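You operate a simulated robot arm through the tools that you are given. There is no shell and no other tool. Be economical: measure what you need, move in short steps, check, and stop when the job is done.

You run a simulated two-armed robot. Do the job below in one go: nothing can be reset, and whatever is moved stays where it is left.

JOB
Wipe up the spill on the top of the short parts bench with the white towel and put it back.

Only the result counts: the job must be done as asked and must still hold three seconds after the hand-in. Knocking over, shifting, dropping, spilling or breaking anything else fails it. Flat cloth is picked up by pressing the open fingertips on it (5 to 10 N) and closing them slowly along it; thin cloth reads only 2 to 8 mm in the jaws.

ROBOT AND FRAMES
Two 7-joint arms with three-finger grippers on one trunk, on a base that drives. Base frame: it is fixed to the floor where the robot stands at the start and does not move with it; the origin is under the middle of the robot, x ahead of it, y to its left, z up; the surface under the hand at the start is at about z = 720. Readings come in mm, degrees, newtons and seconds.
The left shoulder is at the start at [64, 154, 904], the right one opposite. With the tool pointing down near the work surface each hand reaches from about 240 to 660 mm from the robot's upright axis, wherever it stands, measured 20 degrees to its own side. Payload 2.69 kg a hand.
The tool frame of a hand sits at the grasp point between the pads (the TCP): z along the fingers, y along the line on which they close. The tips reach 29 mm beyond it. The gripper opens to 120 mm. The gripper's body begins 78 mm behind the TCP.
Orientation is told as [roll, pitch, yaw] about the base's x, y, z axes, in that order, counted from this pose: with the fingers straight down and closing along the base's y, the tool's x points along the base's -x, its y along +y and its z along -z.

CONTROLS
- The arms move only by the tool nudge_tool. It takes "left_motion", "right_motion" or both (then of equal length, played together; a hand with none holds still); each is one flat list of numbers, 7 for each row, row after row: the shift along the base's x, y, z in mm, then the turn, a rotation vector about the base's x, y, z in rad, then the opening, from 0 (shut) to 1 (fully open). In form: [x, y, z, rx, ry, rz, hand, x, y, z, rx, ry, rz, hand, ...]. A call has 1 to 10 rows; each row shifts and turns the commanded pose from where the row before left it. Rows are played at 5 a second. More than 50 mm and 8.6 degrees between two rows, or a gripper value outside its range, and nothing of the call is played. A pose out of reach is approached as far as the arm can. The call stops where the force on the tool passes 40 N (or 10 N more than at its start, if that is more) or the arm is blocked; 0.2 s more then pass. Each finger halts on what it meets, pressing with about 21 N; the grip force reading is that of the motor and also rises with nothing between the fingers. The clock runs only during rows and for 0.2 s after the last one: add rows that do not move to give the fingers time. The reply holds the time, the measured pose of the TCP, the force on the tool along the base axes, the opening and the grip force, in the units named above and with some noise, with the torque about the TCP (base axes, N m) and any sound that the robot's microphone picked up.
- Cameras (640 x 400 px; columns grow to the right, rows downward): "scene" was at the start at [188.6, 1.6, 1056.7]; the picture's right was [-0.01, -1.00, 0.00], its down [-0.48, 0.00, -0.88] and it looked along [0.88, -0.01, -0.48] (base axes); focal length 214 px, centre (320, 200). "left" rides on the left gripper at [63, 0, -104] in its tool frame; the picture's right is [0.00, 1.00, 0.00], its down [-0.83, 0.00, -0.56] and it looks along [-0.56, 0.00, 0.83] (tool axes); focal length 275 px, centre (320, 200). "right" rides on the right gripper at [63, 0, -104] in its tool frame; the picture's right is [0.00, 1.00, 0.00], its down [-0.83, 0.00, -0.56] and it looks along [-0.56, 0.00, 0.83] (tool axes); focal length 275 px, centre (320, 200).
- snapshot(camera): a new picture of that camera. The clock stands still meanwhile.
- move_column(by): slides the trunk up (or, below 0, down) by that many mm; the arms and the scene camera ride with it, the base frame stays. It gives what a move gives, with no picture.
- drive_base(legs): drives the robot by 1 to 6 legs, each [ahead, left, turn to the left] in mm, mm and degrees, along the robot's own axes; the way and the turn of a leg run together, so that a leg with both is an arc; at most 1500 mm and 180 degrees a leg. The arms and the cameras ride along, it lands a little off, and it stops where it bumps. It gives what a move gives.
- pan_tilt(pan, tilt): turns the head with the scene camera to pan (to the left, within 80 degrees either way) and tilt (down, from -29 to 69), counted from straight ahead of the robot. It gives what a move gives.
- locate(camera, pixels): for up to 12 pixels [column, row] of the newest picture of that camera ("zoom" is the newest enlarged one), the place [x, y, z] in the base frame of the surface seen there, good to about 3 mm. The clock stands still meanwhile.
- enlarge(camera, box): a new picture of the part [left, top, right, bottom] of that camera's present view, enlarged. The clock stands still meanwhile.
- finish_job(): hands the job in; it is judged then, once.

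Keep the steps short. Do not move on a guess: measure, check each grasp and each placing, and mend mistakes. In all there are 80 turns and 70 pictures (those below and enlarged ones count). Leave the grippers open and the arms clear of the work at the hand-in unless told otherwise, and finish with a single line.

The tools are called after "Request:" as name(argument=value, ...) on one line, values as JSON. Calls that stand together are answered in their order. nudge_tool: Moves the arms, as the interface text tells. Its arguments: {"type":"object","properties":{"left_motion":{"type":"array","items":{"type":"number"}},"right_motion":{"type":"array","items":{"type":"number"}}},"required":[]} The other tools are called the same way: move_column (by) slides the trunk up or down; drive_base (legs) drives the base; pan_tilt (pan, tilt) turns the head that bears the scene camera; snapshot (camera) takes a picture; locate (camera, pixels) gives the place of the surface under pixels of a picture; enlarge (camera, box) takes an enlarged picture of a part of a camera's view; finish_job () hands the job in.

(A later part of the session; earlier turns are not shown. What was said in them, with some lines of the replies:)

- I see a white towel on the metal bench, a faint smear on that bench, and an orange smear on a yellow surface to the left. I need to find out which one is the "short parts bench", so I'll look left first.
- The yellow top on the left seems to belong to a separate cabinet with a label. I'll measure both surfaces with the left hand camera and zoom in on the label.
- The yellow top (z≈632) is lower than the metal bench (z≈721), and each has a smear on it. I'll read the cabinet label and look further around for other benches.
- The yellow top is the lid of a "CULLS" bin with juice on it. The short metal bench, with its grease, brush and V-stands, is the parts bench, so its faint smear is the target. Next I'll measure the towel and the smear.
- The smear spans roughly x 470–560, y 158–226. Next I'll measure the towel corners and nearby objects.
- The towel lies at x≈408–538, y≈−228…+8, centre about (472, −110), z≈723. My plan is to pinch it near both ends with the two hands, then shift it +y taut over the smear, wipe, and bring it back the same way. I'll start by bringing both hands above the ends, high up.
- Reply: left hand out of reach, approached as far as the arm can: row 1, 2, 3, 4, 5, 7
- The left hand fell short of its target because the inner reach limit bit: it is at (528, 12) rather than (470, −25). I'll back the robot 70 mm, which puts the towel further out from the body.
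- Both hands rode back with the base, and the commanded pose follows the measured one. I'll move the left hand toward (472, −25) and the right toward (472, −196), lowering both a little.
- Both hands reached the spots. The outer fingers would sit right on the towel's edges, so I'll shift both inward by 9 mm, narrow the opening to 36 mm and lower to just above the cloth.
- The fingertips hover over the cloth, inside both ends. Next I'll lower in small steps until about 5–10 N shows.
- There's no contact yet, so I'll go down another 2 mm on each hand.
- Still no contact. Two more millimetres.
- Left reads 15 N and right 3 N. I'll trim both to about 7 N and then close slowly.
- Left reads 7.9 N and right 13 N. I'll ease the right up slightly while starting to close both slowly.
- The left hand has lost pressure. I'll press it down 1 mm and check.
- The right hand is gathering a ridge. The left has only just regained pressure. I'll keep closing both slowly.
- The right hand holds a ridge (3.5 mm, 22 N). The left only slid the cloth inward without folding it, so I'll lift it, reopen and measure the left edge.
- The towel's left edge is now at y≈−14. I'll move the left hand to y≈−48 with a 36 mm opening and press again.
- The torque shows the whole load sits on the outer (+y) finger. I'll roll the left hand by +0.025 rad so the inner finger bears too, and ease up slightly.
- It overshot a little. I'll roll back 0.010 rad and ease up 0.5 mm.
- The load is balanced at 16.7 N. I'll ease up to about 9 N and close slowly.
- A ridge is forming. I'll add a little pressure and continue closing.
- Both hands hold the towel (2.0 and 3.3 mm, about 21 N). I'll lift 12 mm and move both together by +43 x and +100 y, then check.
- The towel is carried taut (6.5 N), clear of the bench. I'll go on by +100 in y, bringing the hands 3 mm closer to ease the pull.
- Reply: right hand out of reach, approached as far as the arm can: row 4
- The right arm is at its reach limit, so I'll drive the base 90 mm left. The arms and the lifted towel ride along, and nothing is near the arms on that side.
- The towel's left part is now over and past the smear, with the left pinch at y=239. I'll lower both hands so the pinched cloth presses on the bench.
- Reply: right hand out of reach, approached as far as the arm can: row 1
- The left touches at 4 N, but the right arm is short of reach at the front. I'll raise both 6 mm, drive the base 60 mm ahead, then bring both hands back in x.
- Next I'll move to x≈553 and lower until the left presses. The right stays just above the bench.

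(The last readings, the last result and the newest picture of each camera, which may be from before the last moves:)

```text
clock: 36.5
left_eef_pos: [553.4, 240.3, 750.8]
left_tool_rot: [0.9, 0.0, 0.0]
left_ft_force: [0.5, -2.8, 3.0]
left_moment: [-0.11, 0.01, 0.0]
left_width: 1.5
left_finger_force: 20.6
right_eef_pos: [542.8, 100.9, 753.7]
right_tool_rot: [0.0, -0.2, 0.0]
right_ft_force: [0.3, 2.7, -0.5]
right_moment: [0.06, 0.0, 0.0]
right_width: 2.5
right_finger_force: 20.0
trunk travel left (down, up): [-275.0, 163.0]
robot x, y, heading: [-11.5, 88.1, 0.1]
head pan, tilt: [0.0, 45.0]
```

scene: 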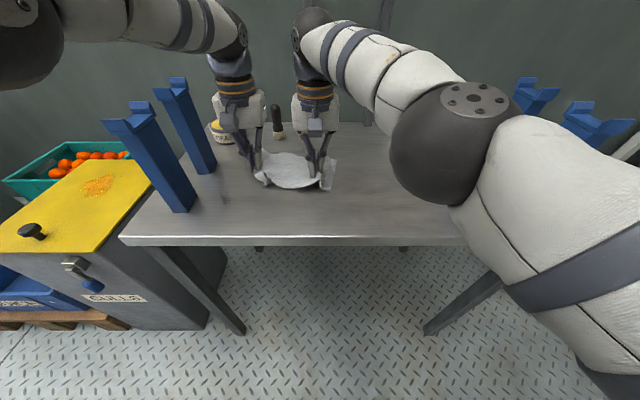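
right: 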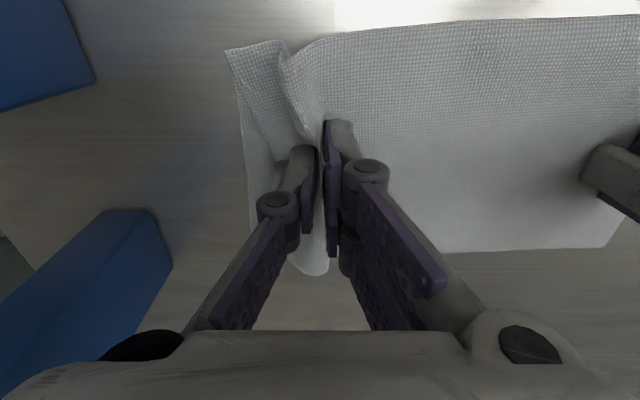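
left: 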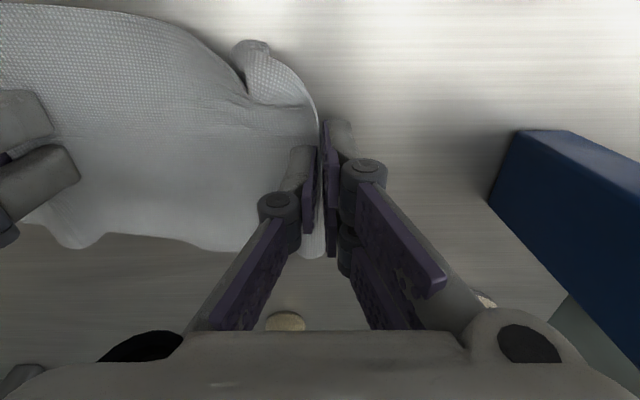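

The left reads 3 N. I'll press 0.6 mm more and wipe toward −y by 96 mm, then return at x≈538.

Request:
nudge_tool(left_motion=[0, 0, -0.6, 0, 0, 0, 0, 0, -24, 0, 0, 0, 0, 0, 0, -24, 0, 0, 0, 0, 0, 0, -24, 0, 0, 0, 0, 0, 0, -24, 0, 0, 0, 0, 0, -15, 0, 0, 0, 0, 0, 0, 0, 24, 0, 0, 0, 0, 0, 0, 24, 0, 0, 0, 0, 0, 0, 24, 0, 0, 0, 0, 0, 0, 24, 0, 0, 0, 0, 0], right_motion=[0, 0, 0, 0, 0, 0, 0, 0, -24, 0, 0, 0, 0, 0, 0, -24, 0, 0, 0, 0, 0, 0, -24, 0, 0, 0, 0, 0, 0, -24, 0, 0, 0, 0, 0, -15, 0, 0, 0, 0, 0, 0, 0, 24, 0, 0, 0, 0, 0, 0, 24, 0, 0, 0, 0, 0, 0, 24, 0, 0, 0, 0, 0, 0, 24, 0, 0, 0, 0, 0])

Request:
snapshot(camera="left")

```text
clock: 38.6
left_eef_pos: [539.1, 242.5, 749.8]
left_tool_rot: [0.8, 0.1, -0.1]
left_ft_force: [0.2, -5.9, 1.1]
left_moment: [-0.17, 0.01, 0.0]
left_width: 2.2
left_finger_force: 19.3
right_eef_pos: [527.9, 101.5, 751.4]
right_tool_rot: [0.1, -0.1, 0.0]
right_ft_force: [0.5, 6.0, 0.7]
right_moment: [0.16, 0.01, 0.06]
right_width: 3.2
right_finger_force: 21.1
trunk travel left (down, up): [-275.0, 163.0]
robot x, y, heading: [-10.8, 89.7, 0.0]
head pan, tilt: [0.0, 45.0]
```

```text
41 pictures are left
```

left: 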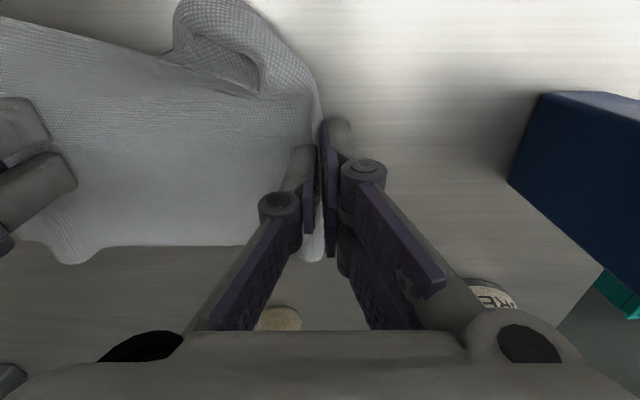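

Vertical force has dropped to 1 N. I'll press 1 mm deeper and make the next passes at x≈538 and 520.

Request:
nudge_tool(left_motion=[0, -2, -1, 0, 0, 0, 0, 0, -24, 0, 0, 0, 0, 0, 0, -24, 0, 0, 0, 0, 0, 0, -24, 0, 0, 0, 0, 0, 0, -24, 0, 0, 0, 0, 0, -17, 0, 0, 0, 0, 0, 0, 0, 24, 0, 0, 0, 0, 0, 0, 24, 0, 0, 0, 0, 0, 0, 24, 0, 0, 0, 0, 0, 0, 24, 0, 0, 0, 0, 0], right_motion=[0, 0, 0, 0, 0, 0, 0, 0, -24, 0, 0, 0, 0, 0, 0, -24, 0, 0, 0, 0, 0, 0, -24, 0, 0, 0, 0, 0, 0, -24, 0, 0, 0, 0, 0, -17, 0, 0, 0, 0, 0, 0, 0, 24, 0, 0, 0, 0, 0, 0, 24, 0, 0, 0, 0, 0, 0, 24, 0, 0, 0, 0, 0, 0, 24, 0, 0, 0, 0, 0])

```text
clock: 40.9
left_eef_pos: [522.1, 240.2, 749.5]
left_tool_rot: [0.9, 0.0, -0.1]
left_ft_force: [0.3, -0.4, 0.6]
left_moment: [0.01, 0.0, -0.03]
left_width: 2.4
left_finger_force: 20.1
right_eef_pos: [510.4, 101.8, 753.1]
right_tool_rot: [0.0, -0.1, 0.1]
right_ft_force: [-0.5, 0.8, 0.6]
right_moment: [0.0, -0.01, 0.05]
right_width: 3.1
right_finger_force: 22.0
trunk travel left (down, up): [-275.0, 163.0]
robot x, y, heading: [-14.6, 91.9, -0.1]
head pan, tilt: [0.0, 45.0]
```

There is still too little pressing force, so I'll press in small steps.

Request:
nudge_tool(left_motion=[0, 0, -0.7, 0, 0, 0, 0, 0, 0, -0.7, 0, 0, 0, 0, 0, 0, 0, 0, 0, 0, 0])

```text
clock: 41.6
left_eef_pos: [520.3, 238.5, 748.8]
left_tool_rot: [0.9, -0.1, -0.1]
left_ft_force: [0.9, -3.5, 10.2]
left_moment: [-0.13, 0.01, -0.01]
left_width: 2.3
left_finger_force: 20.1
right_eef_pos: [508.7, 101.0, 753.1]
right_tool_rot: [0.1, -0.1, 0.0]
right_ft_force: [0.3, 1.8, 0.4]
right_moment: [0.02, -0.01, 0.01]
right_width: 2.5
right_finger_force: 21.3
trunk travel left (down, up): [-275.0, 163.0]
robot x, y, heading: [-11.0, 89.6, 0.1]
head pan, tilt: [0.0, 45.0]
```

Now it presses at 10 N. I'll wipe at x≈520, back at 503.

Request:
nudge_tool(left_motion=[0, -24, 0, 0, 0, 0, 0, 0, -24, 0, 0, 0, 0, 0, 0, -24, 0, 0, 0, 0, 0, 0, -24, 0, 0, 0, 0, 0, -17, 0, 0, 0, 0, 0, 0, 0, 24, 0, 0, 0, 0, 0, 0, 24, 0, 0, 0, 0, 0, 0, 24, 0, 0, 0, 0, 0, 0, 24, 0, 0, 0, 0, 0, 0, 0, 0, 0, 0, 0, 0], right_motion=[0, -24, 0, 0, 0, 0, 0, 0, -24, 0, 0, 0, 0, 0, 0, -24, 0, 0, 0, 0, 0, 0, -24, 0, 0, 0, 0, 0, -17, 0, 0, 0, 0, 0, 0, 0, 24, 0, 0, 0, 0, 0, 0, 24, 0, 0, 0, 0, 0, 0, 24, 0, 0, 0, 0, 0, 0, 24, 0, 0, 0, 0, 0, 0, 0, 0, 0, 0, 0, 0])

```text
clock: 43.9
left_eef_pos: [503.4, 239.9, 748.2]
left_tool_rot: [0.9, -0.1, 0.0]
left_ft_force: [0.2, -2.6, 14.7]
left_moment: [0.1, -0.03, 0.02]
left_width: 1.6
left_finger_force: 21.5
right_eef_pos: [494.1, 101.6, 753.5]
right_tool_rot: [0.1, -0.1, 0.0]
right_ft_force: [0.0, 3.1, 0.0]
right_moment: [0.04, -0.03, 0.04]
right_width: 3.4
right_finger_force: 21.7
trunk travel left (down, up): [-275.0, 163.0]
robot x, y, heading: [-12.5, 88.8, -0.0]
head pan, tilt: [0.0, 45.0]
```

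Pressing holds at about 15 N. Next passes at x≈486 and 470.

Request:
nudge_tool(left_motion=[-17, 0, 0.2, 0, 0, 0, 0, 0, -24, 0, 0, 0, 0, 0, 0, -24, 0, 0, 0, 0, 0, 0, -24, 0, 0, 0, 0, 0, 0, -24, 0, 0, 0, 0, 0, -17, 0, 0, 0, 0, 0, 0, 0, 24, 0, 0, 0, 0, 0, 0, 24, 0, 0, 0, 0, 0, 0, 24, 0, 0, 0, 0, 0, 0, 24, 0, 0, 0, 0, 0], right_motion=[-17, 0, 0, 0, 0, 0, 0, 0, -24, 0, 0, 0, 0, 0, 0, -24, 0, 0, 0, 0, 0, 0, -24, 0, 0, 0, 0, 0, 0, -24, 0, 0, 0, 0, 0, -17, 0, 0, 0, 0, 0, 0, 0, 24, 0, 0, 0, 0, 0, 0, 24, 0, 0, 0, 0, 0, 0, 24, 0, 0, 0, 0, 0, 0, 24, 0, 0, 0, 0, 0])

```text
clock: 46.0
left_eef_pos: [468.7, 238.9, 749.0]
left_tool_rot: [0.9, -0.1, -0.1]
left_ft_force: [0.0, -1.5, 23.5]
left_moment: [0.11, 0.01, -0.03]
left_width: 1.7
left_finger_force: 21.7
right_eef_pos: [458.4, 100.8, 751.8]
right_tool_rot: [0.0, -0.2, 0.0]
right_ft_force: [-0.3, 3.5, -0.4]
right_moment: [0.06, 0.01, 0.02]
right_width: 3.3
right_finger_force: 20.1
trunk travel left (down, up): [-275.0, 163.0]
robot x, y, heading: [-11.4, 88.8, 0.2]
head pan, tilt: [0.0, 45.0]
```

Force has risen to 23 N. I'll lift and move both hands −130 mm in y to look at the wiped spot.

Request:
nudge_tool(left_motion=[0, 0, 6, 0, 0, 0, 0, 0, -26, 0, 0, 0, 0, 0, 0, -26, 0, 0, 0, 0, 0, 0, -26, 0, 0, 0, 0, 0, 0, -26, 0, 0, 0, 0, 0, 0, -26, 0, 0, 0, 0, 0, 0, 0, 0, 0, 0, 0, 0], right_motion=[0, 0, 3, 0, 0, 0, 0, 0, -26, 0, 0, 0, 0, 0, 0, -26, 0, 0, 0, 0, 0, 0, -26, 0, 0, 0, 0, 0, 0, -26, 0, 0, 0, 0, 0, 0, -26, 0, 0, 0, 0, 0, 0, 0, 0, 0, 0, 0, 0])

Request:
snapshot(camera="left")

Request:
enlarge(camera="scene", box=[200, 100, 360, 200])

```text
clock: 47.6
left_eef_pos: [468.5, 109.1, 751.9]
left_tool_rot: [0.9, 0.0, -0.1]
left_ft_force: [-0.1, -0.4, 0.1]
left_moment: [-0.01, 0.01, 0.0]
left_width: 2.5
left_finger_force: 22.8
right_eef_pos: [459.9, -28.7, 755.0]
right_tool_rot: [0.0, -0.1, -0.1]
right_ft_force: [0.1, 2.1, -0.3]
right_moment: [0.07, 0.02, 0.02]
right_width: 3.3
right_finger_force: 20.9
trunk travel left (down, up): [-275.0, 163.0]
robot x, y, heading: [-13.0, 88.9, 0.2]
head pan, tilt: [0.0, 45.0]
```

```text
40 pictures are left
```

left: 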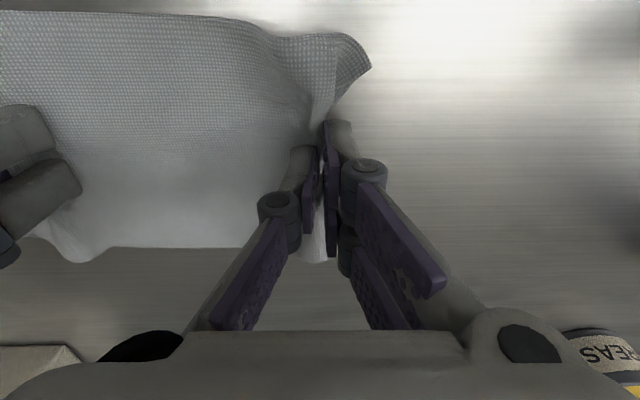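

```text
4.00 times, centred on (280, 150) of scene
```

zoom: 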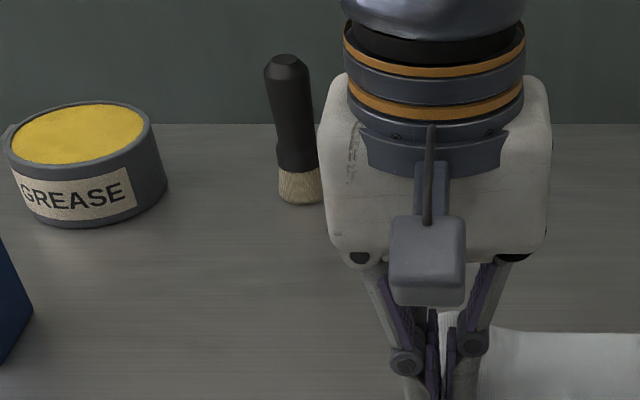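

No smear is visible. I'll zoom the left camera over the spot to confirm.

Request:
enlarge(camera="left", box=[340, 40, 600, 240])

Request:
locate(camera="zoom", pixels=[[100, 100], [300, 200], [300, 350], [150, 300]])

```text
2.00 times, centred on (470, 140) of left
```

zoom: 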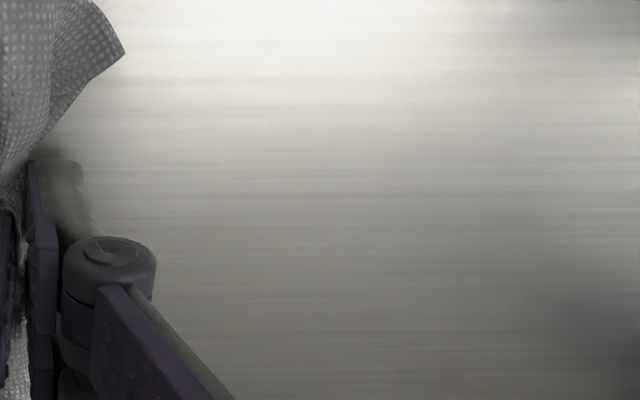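

```text
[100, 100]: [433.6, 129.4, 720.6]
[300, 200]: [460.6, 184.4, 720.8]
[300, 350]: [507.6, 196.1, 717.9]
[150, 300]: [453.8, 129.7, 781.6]
```

The area is clean up to x≈525. The rest is out of view, so I'll check it once the hands have gone back. I'll raise slightly and drive the base back to its grasping stance.

Request:
nudge_tool(left_motion=[15, 0, 8, 0, 0, 0, 0, 20, 0, 0, 0, 0, 0, 0, 20, 0, 0, 0, 0, 0, 0], right_motion=[20, 0, 6, 0, 0, 0, 0, 24, 0, 0, 0, 0, 0, 0, 20, 0, 0, 0, 0, 0, 0])

Request:
drive_base(legs=[[-60, -90, 0]])

Request:
snapshot(camera="scene")

```text
clock: 48.5
left_eef_pos: [524.5, 109.6, 762.0]
left_tool_rot: [0.9, 0.0, -0.1]
left_ft_force: [-0.3, -0.2, -1.0]
left_moment: [-0.01, -0.01, 0.0]
left_width: 2.6
left_finger_force: 23.3
right_eef_pos: [524.9, -30.1, 761.0]
right_tool_rot: [0.0, -0.1, 0.1]
right_ft_force: [0.0, 1.2, -0.7]
right_moment: [0.06, 0.01, -0.02]
right_width: 3.2
right_finger_force: 20.7
trunk travel left (down, up): [-275.0, 163.0]
robot x, y, heading: [-13.7, 90.0, 0.4]
head pan, tilt: [0.0, 45.0]
```

```text
clock: 49.8
left_eef_pos: [464.5, 19.2, 760.8]
left_tool_rot: [0.9, 0.1, 0.0]
left_ft_force: [0.0, 0.4, 0.0]
left_moment: [0.06, 0.01, 0.02]
left_width: 1.5
left_finger_force: 19.2
right_eef_pos: [464.1, -118.7, 761.4]
right_tool_rot: [0.1, -0.1, 0.0]
right_ft_force: [0.6, 0.9, -0.7]
right_moment: [0.02, -0.01, 0.06]
right_width: 3.2
right_finger_force: 20.6
trunk travel left (down, up): [-275.0, 163.0]
robot x, y, heading: [-72.3, -3.7, 0.1]
head pan, tilt: [0.0, 45.0]
```

```text
37 pictures are left
```

scene: 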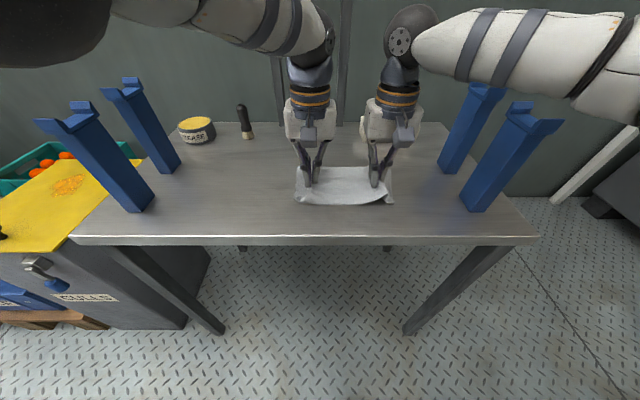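

The spot where the smear lay (around 240, 165) looks clean. I'll enlarge it to be sure before putting the towel back.

Request:
enlarge(camera="scene", box=[170, 120, 298, 200])

Request:
locate(camera="zoom", pixels=[[300, 250], [450, 250], [350, 180], [350, 310], [300, 210], [400, 210]])

```text
5.00 times, centred on (234, 160) of scene
```

zoom: 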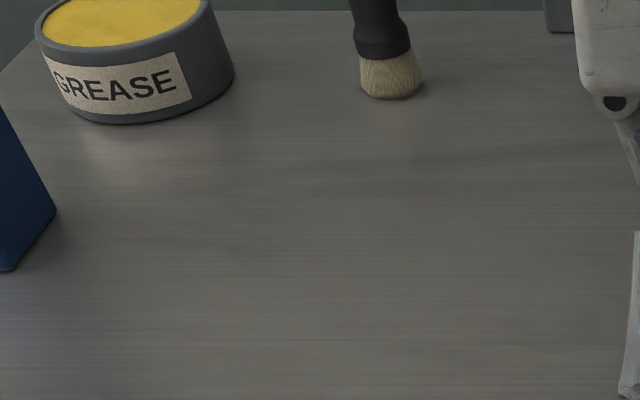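

```text
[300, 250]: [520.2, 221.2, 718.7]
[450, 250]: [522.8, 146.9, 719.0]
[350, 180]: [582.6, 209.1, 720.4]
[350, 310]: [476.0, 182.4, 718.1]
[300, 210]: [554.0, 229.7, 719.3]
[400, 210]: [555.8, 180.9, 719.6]
```

The whole spot is clean. Now back: I'll move both hands by +8 x and −57 y to centre the towel on its old place.

Request:
nudge_tool(left_motion=[4, -19, 0, 0, 0, 0, 0, 4, -19, 0, 0, 0, 0, 0, 0, -19, 0, 0, 0, 0, 0, 0, 0, 0, 0, 0, 0, 0], right_motion=[4, -19, 0, 0, 0, 0, 0, 4, -19, 0, 0, 0, 0, 0, 0, -21, 0, 0, 0, 0, 0, 0, 0, 0, 0, 0, 0, 0])

Request:
snapshot(camera="left")

Request:
snapshot(camera="scene")

```text
clock: 50.8
left_eef_pos: [472.5, -36.7, 761.4]
left_tool_rot: [0.8, 0.0, -0.1]
left_ft_force: [-0.4, -4.7, 0.8]
left_moment: [-0.14, 0.02, 0.01]
left_width: 1.6
left_finger_force: 22.1
right_eef_pos: [471.6, -177.0, 763.5]
right_tool_rot: [0.0, -0.2, 0.2]
right_ft_force: [-1.2, 3.8, 0.9]
right_moment: [0.1, 0.0, 0.02]
right_width: 2.3
right_finger_force: 19.7
trunk travel left (down, up): [-275.0, 163.0]
robot x, y, heading: [-71.1, 0.4, 0.1]
head pan, tilt: [0.0, 45.0]
```

```text
35 pictures are left
```

left: 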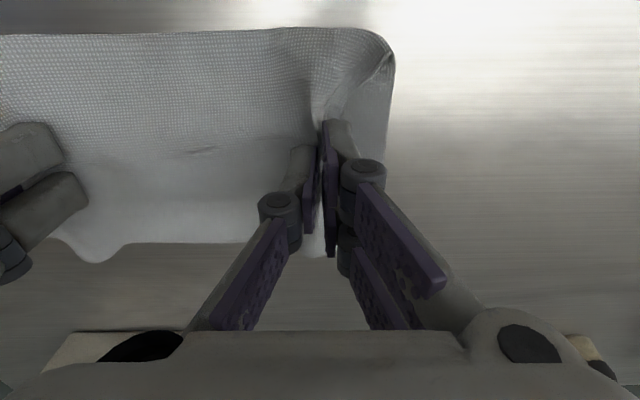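

```text
34 pictures are left
```

scene: 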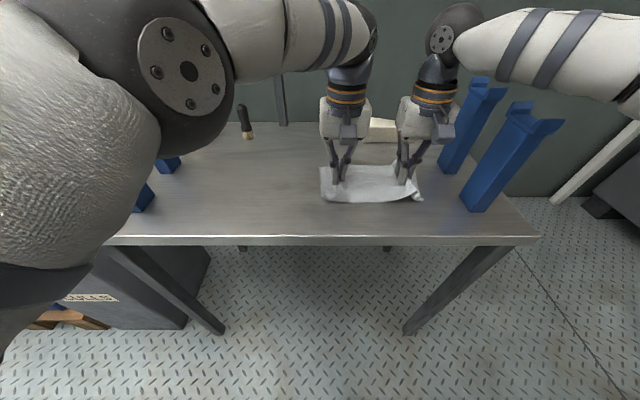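

The towel is in place. I'll lower both hands until the pinched cloth touches the bench.

Request:
nudge_tool(left_motion=[0, 0, -6, 0, 0, 0, 0, 0, -1, -5, 0, 0, 0, 0, 0, 0, -1, 0, 0, 0, 0, 0, 0, 0, 0, 0, 0, 0], right_motion=[0, 0, -6, 0, 0, 0, 0, 0, 1, -6, 0, 0, 0, 0, 0, 0, -1, 0, 0, 0, 0, 0, 0, 0, 0, 0, 0, 0])

```text
clock: 51.8
left_eef_pos: [471.9, -38.6, 748.3]
left_tool_rot: [0.9, 0.1, -0.1]
left_ft_force: [-0.1, -0.7, 1.5]
left_moment: [0.02, -0.01, -0.02]
left_width: 2.5
left_finger_force: 22.5
right_eef_pos: [471.6, -176.7, 748.8]
right_tool_rot: [0.0, -0.1, 0.0]
right_ft_force: [0.2, 2.2, 0.6]
right_moment: [0.05, -0.01, 0.0]
right_width: 3.4
right_finger_force: 22.7
trunk travel left (down, up): [-275.0, 163.0]
robot x, y, heading: [-73.4, -0.1, -0.2]
head pan, tilt: [0.0, 45.0]
```

Nearly in contact. I'll press 0.8 mm more and open slowly, so the fingertips spread the folds flat.

Request:
nudge_tool(left_motion=[0, 0, -0.6, 0, 0, 0, 0, 0, 0, 0, 0, 0, 0, 0.04, 0, 0, 0, 0, 0, 0, 0.08, 0, 0, 0, 0, 0, 0, 0.12, 0, 0, 0, 0, 0, 0, 0.16, 0, 0, 0, 0, 0, 0, 0.2, 0, 0, 0, 0, 0, 0, 0.24, 0, 0, 0, 0, 0, 0, 0.28], right_motion=[0, 0, -0.6, 0, 0, 0, 0, 0, 0, 0, 0, 0, 0, 0.04, 0, 0, 0, 0, 0, 0, 0.08, 0, 0, 0, 0, 0, 0, 0.12, 0, 0, 0, 0, 0, 0, 0.16, 0, 0, 0, 0, 0, 0, 0.2, 0, 0, 0, 0, 0, 0, 0.24, 0, 0, 0, 0, 0, 0, 0.28])

Request:
snapshot(camera="left")

Request:
snapshot(camera="right")

```text
clock: 53.6
left_eef_pos: [472.2, -38.9, 750.1]
left_tool_rot: [0.8, -0.1, 0.0]
left_ft_force: [0.4, -0.7, 5.6]
left_moment: [-0.01, -0.03, -0.01]
left_width: 33.7
left_finger_force: 0.1
right_eef_pos: [469.8, -175.2, 749.5]
right_tool_rot: [0.0, -0.1, 0.0]
right_ft_force: [-0.6, -1.4, 13.9]
right_moment: [0.05, 0.0, 0.0]
right_width: 33.8
right_finger_force: 0.0
trunk travel left (down, up): [-275.0, 163.0]
robot x, y, heading: [-70.0, 3.5, -0.1]
head pan, tilt: [0.0, 45.0]
```

```text
33 pictures are left
```

left: 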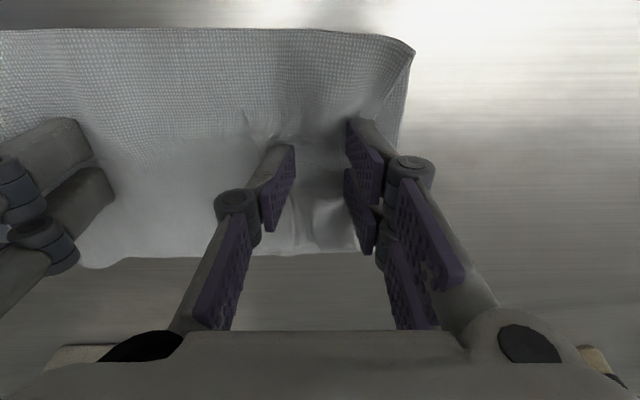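

```text
32 pictures are left
```

right: 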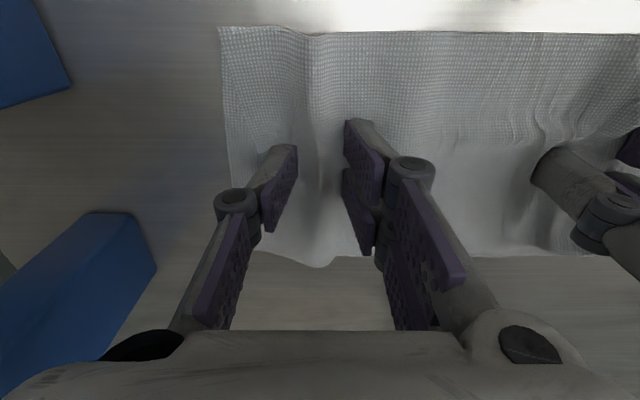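

The folds opened. While still pressing lightly, I'll draw the hands apart by about 10 mm to smooth the towel, then lift off straight up.

Request:
nudge_tool(left_motion=[0, 4, 0, 0, 0, 0, 0.28, 0, 4, 0, 0, 0, 0, 0.28, 0, 0, 0, 0, 0, 0, 0.28, 0, 0, 20, 0, 0, 0, 0.28, 0, 0, 40, 0, 0, 0, 0.28, 0, 0, 40, 0, 0, 0, 0.28, 0, 0, 0, 0, 0, 0, 0.28], right_motion=[0, -5, 0, 0, 0, 0, 0.28, 0, -5, 0, 0, 0, 0, 0.28, 0, 0, 0, 0, 0, 0, 0.28, 0, 0, 20, 0, 0, 0, 0.28, 0, 0, 40, 0, 0, 0, 0.28, 0, 0, 40, 0, 0, 0, 0.28, 0, 0, 0, 0, 0, 0, 0.28])

Request:
snapshot(camera="right")

Request:
snapshot(camera="left")

```text
clock: 55.2
left_eef_pos: [468.8, -27.1, 847.3]
left_tool_rot: [0.9, 0.0, 0.0]
left_ft_force: [-0.1, -0.3, -0.3]
left_moment: [0.02, 0.0, -0.02]
left_width: 33.9
left_finger_force: 0.1
left hand out of reach, approached as far as the arm can: row 6
right_eef_pos: [470.3, -185.7, 848.9]
right_tool_rot: [0.0, -0.1, 0.1]
right_ft_force: [-0.4, -0.5, -0.8]
right_moment: [-0.01, -0.03, -0.04]
right_width: 33.5
right_finger_force: 0.0
trunk travel left (down, up): [-275.0, 163.0]
robot x, y, heading: [-70.7, 2.2, 0.4]
head pan, tilt: [0.0, 45.0]
```

```text
31 pictures are left
```

right: 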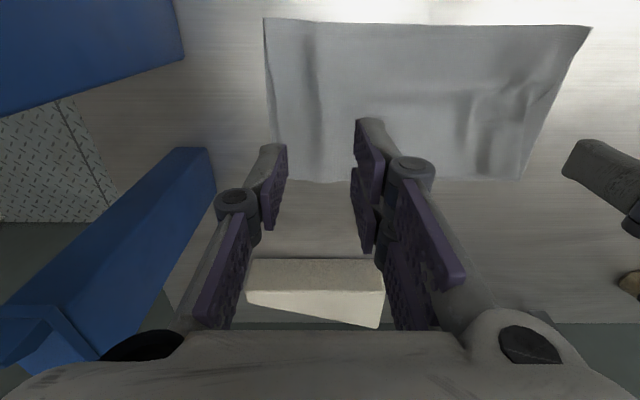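

```text
30 pictures are left
```

left: 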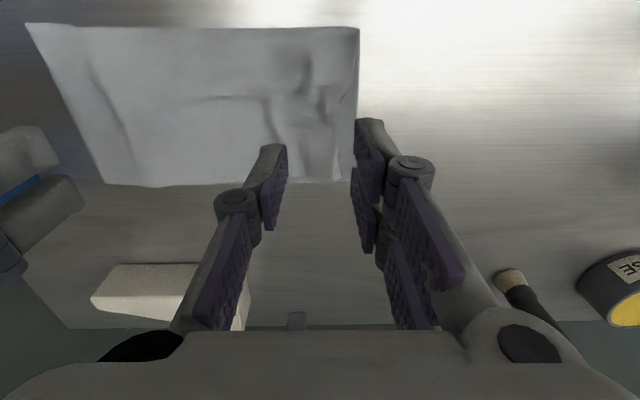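

The towel lies nearly flat. I'll measure its corners against the original ones.

Request:
locate(camera="right", pixels=[[268, 24], [585, 32], [282, 176], [518, 176], [400, 100]])

Request:
locate(camera="left", pixels=[[355, 32], [345, 178], [32, 28], [108, 182], [350, 110]])

```text
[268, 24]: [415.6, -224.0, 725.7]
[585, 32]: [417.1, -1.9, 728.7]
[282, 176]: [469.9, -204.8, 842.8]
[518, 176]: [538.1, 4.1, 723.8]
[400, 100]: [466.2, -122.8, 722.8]
```

```text
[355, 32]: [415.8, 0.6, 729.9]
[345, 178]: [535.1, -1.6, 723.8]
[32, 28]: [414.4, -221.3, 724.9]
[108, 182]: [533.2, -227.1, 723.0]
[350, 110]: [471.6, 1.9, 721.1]
```

The corners are within about 8 mm of where they were. I'll withdraw the arms up and outward, open the grippers, and take a last look.

Request:
nudge_tool(left_motion=[0, 40, 0, 0, 0, 0, 0.3, 0, 40, 0, 0, 0, 0, 0.3, 0, 45, 10, 0, 0, 0, 0.5, 0, 45, 30, 0, 0, 0, 0.8, 0, 45, 30, 0, 0, 0, 1, 0, 0, 0, 0, 0, 0, 1, 0, 0, 0, 0, 0, 0, 1], right_motion=[0, 0, 20, 0, 0, 0, 0.3, 0, 0, 25, 0, 0, 0, 0.4, 0, 0, 20, 0, 0, 0, 0.6, 0, 0, 0, 0, 0, 0, 0.8, 0, 0, 0, 0, 0, 0, 1, 0, 0, 0, 0, 0, 0, 1, 0, 0, 0, 0, 0, 0, 1])

Request:
snapshot(camera="scene")

Request:
enlarge(camera="left", box=[140, 0, 460, 200])

```text
refused: row 4 steps farther than a row can; nothing moved
```

```text
29 pictures are left
```

scene: 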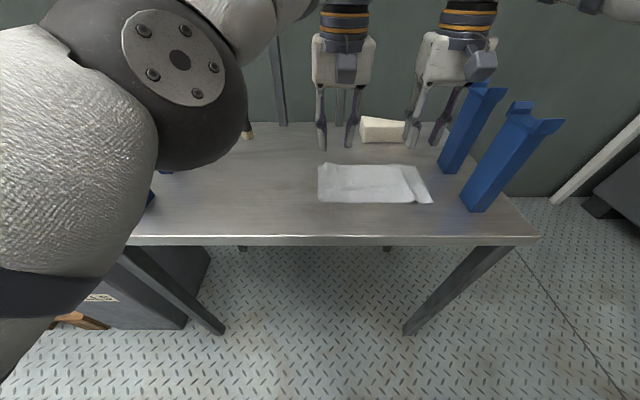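

```text
2.00 times, centred on (300, 100) of left
```

zoom: 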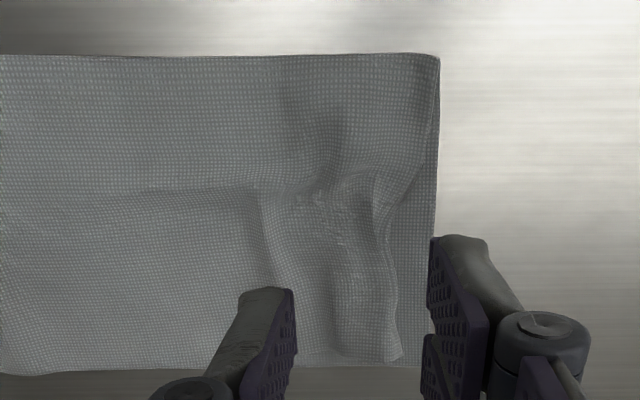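

One row was too long. The towel itself lies well. I'll repeat with shorter rows.

Request:
nudge_tool(left_motion=[0, 40, 0, 0, 0, 0, 0.3, 0, 40, 0, 0, 0, 0, 0.3, 0, 40, 10, 0, 0, 0, 0.5, 0, 35, 25, 0, 0, 0, 0.8, 0, 35, 25, 0, 0, 0, 1, 0, 0, 0, 0, 0, 0, 1, 0, 0, 0, 0, 0, 0, 1], right_motion=[0, 0, 20, 0, 0, 0, 0.3, 0, 0, 25, 0, 0, 0, 0.4, 0, 0, 20, 0, 0, 0, 0.6, 0, 0, 0, 0, 0, 0, 0.8, 0, 0, 0, 0, 0, 0, 1, 0, 0, 0, 0, 0, 0, 1, 0, 0, 0, 0, 0, 0, 1])

Request:
snapshot(camera="scene")

Request:
snapshot(camera="left")

```text
clock: 56.8
left_eef_pos: [466.1, 164.9, 907.6]
left_tool_rot: [0.8, 0.0, 0.0]
left_ft_force: [-1.0, 0.1, -0.2]
left_moment: [-0.03, 0.01, -0.01]
left_width: 120.1
left_finger_force: 0.0
right_eef_pos: [470.1, -187.4, 912.4]
right_tool_rot: [-0.1, 0.0, 0.0]
right_ft_force: [-0.7, 0.4, 0.2]
right_moment: [0.0, 0.01, 0.01]
right_width: 119.8
right_finger_force: 0.0
trunk travel left (down, up): [-275.0, 163.0]
robot x, y, heading: [-69.0, -1.7, 0.1]
head pan, tilt: [0.0, 45.0]
```

```text
27 pictures are left
```

scene: 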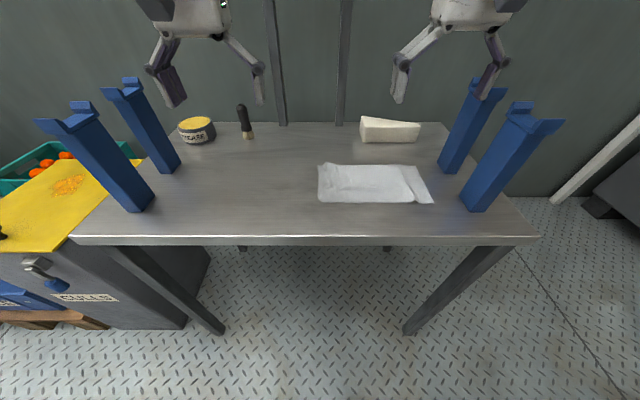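

```text
26 pictures are left
```

left: 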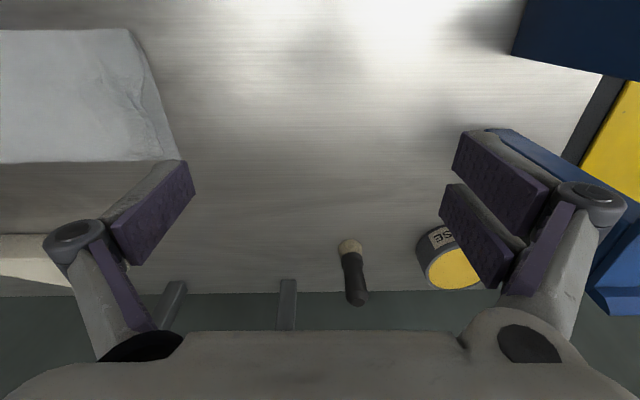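

Request:
enlarge(camera="left", box=[200, 60, 450, 220])

Request:
locate(camera="zoom", pixels=[[320, 200], [200, 100], [450, 300]])

```text
2.50 times, centred on (325, 140) of left
```

zoom: 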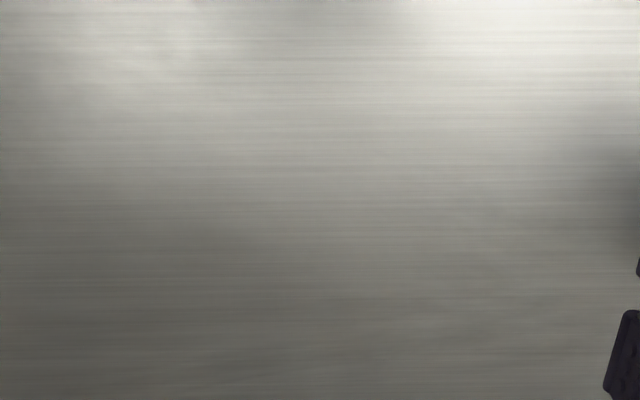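

```text
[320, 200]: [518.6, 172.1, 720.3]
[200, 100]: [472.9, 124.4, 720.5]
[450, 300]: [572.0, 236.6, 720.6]
```

The bench is clean, the towel is back, the other objects are where they were, and both grippers are open and clear. I'll hand in.

Request:
finish_job()

```text
The job is handed in.
```

I wiped up the spill on the metal parts bench and laid the white towel back, its corners within about 8 mm of where they started but slightly wrinkled; nothing else was moved.
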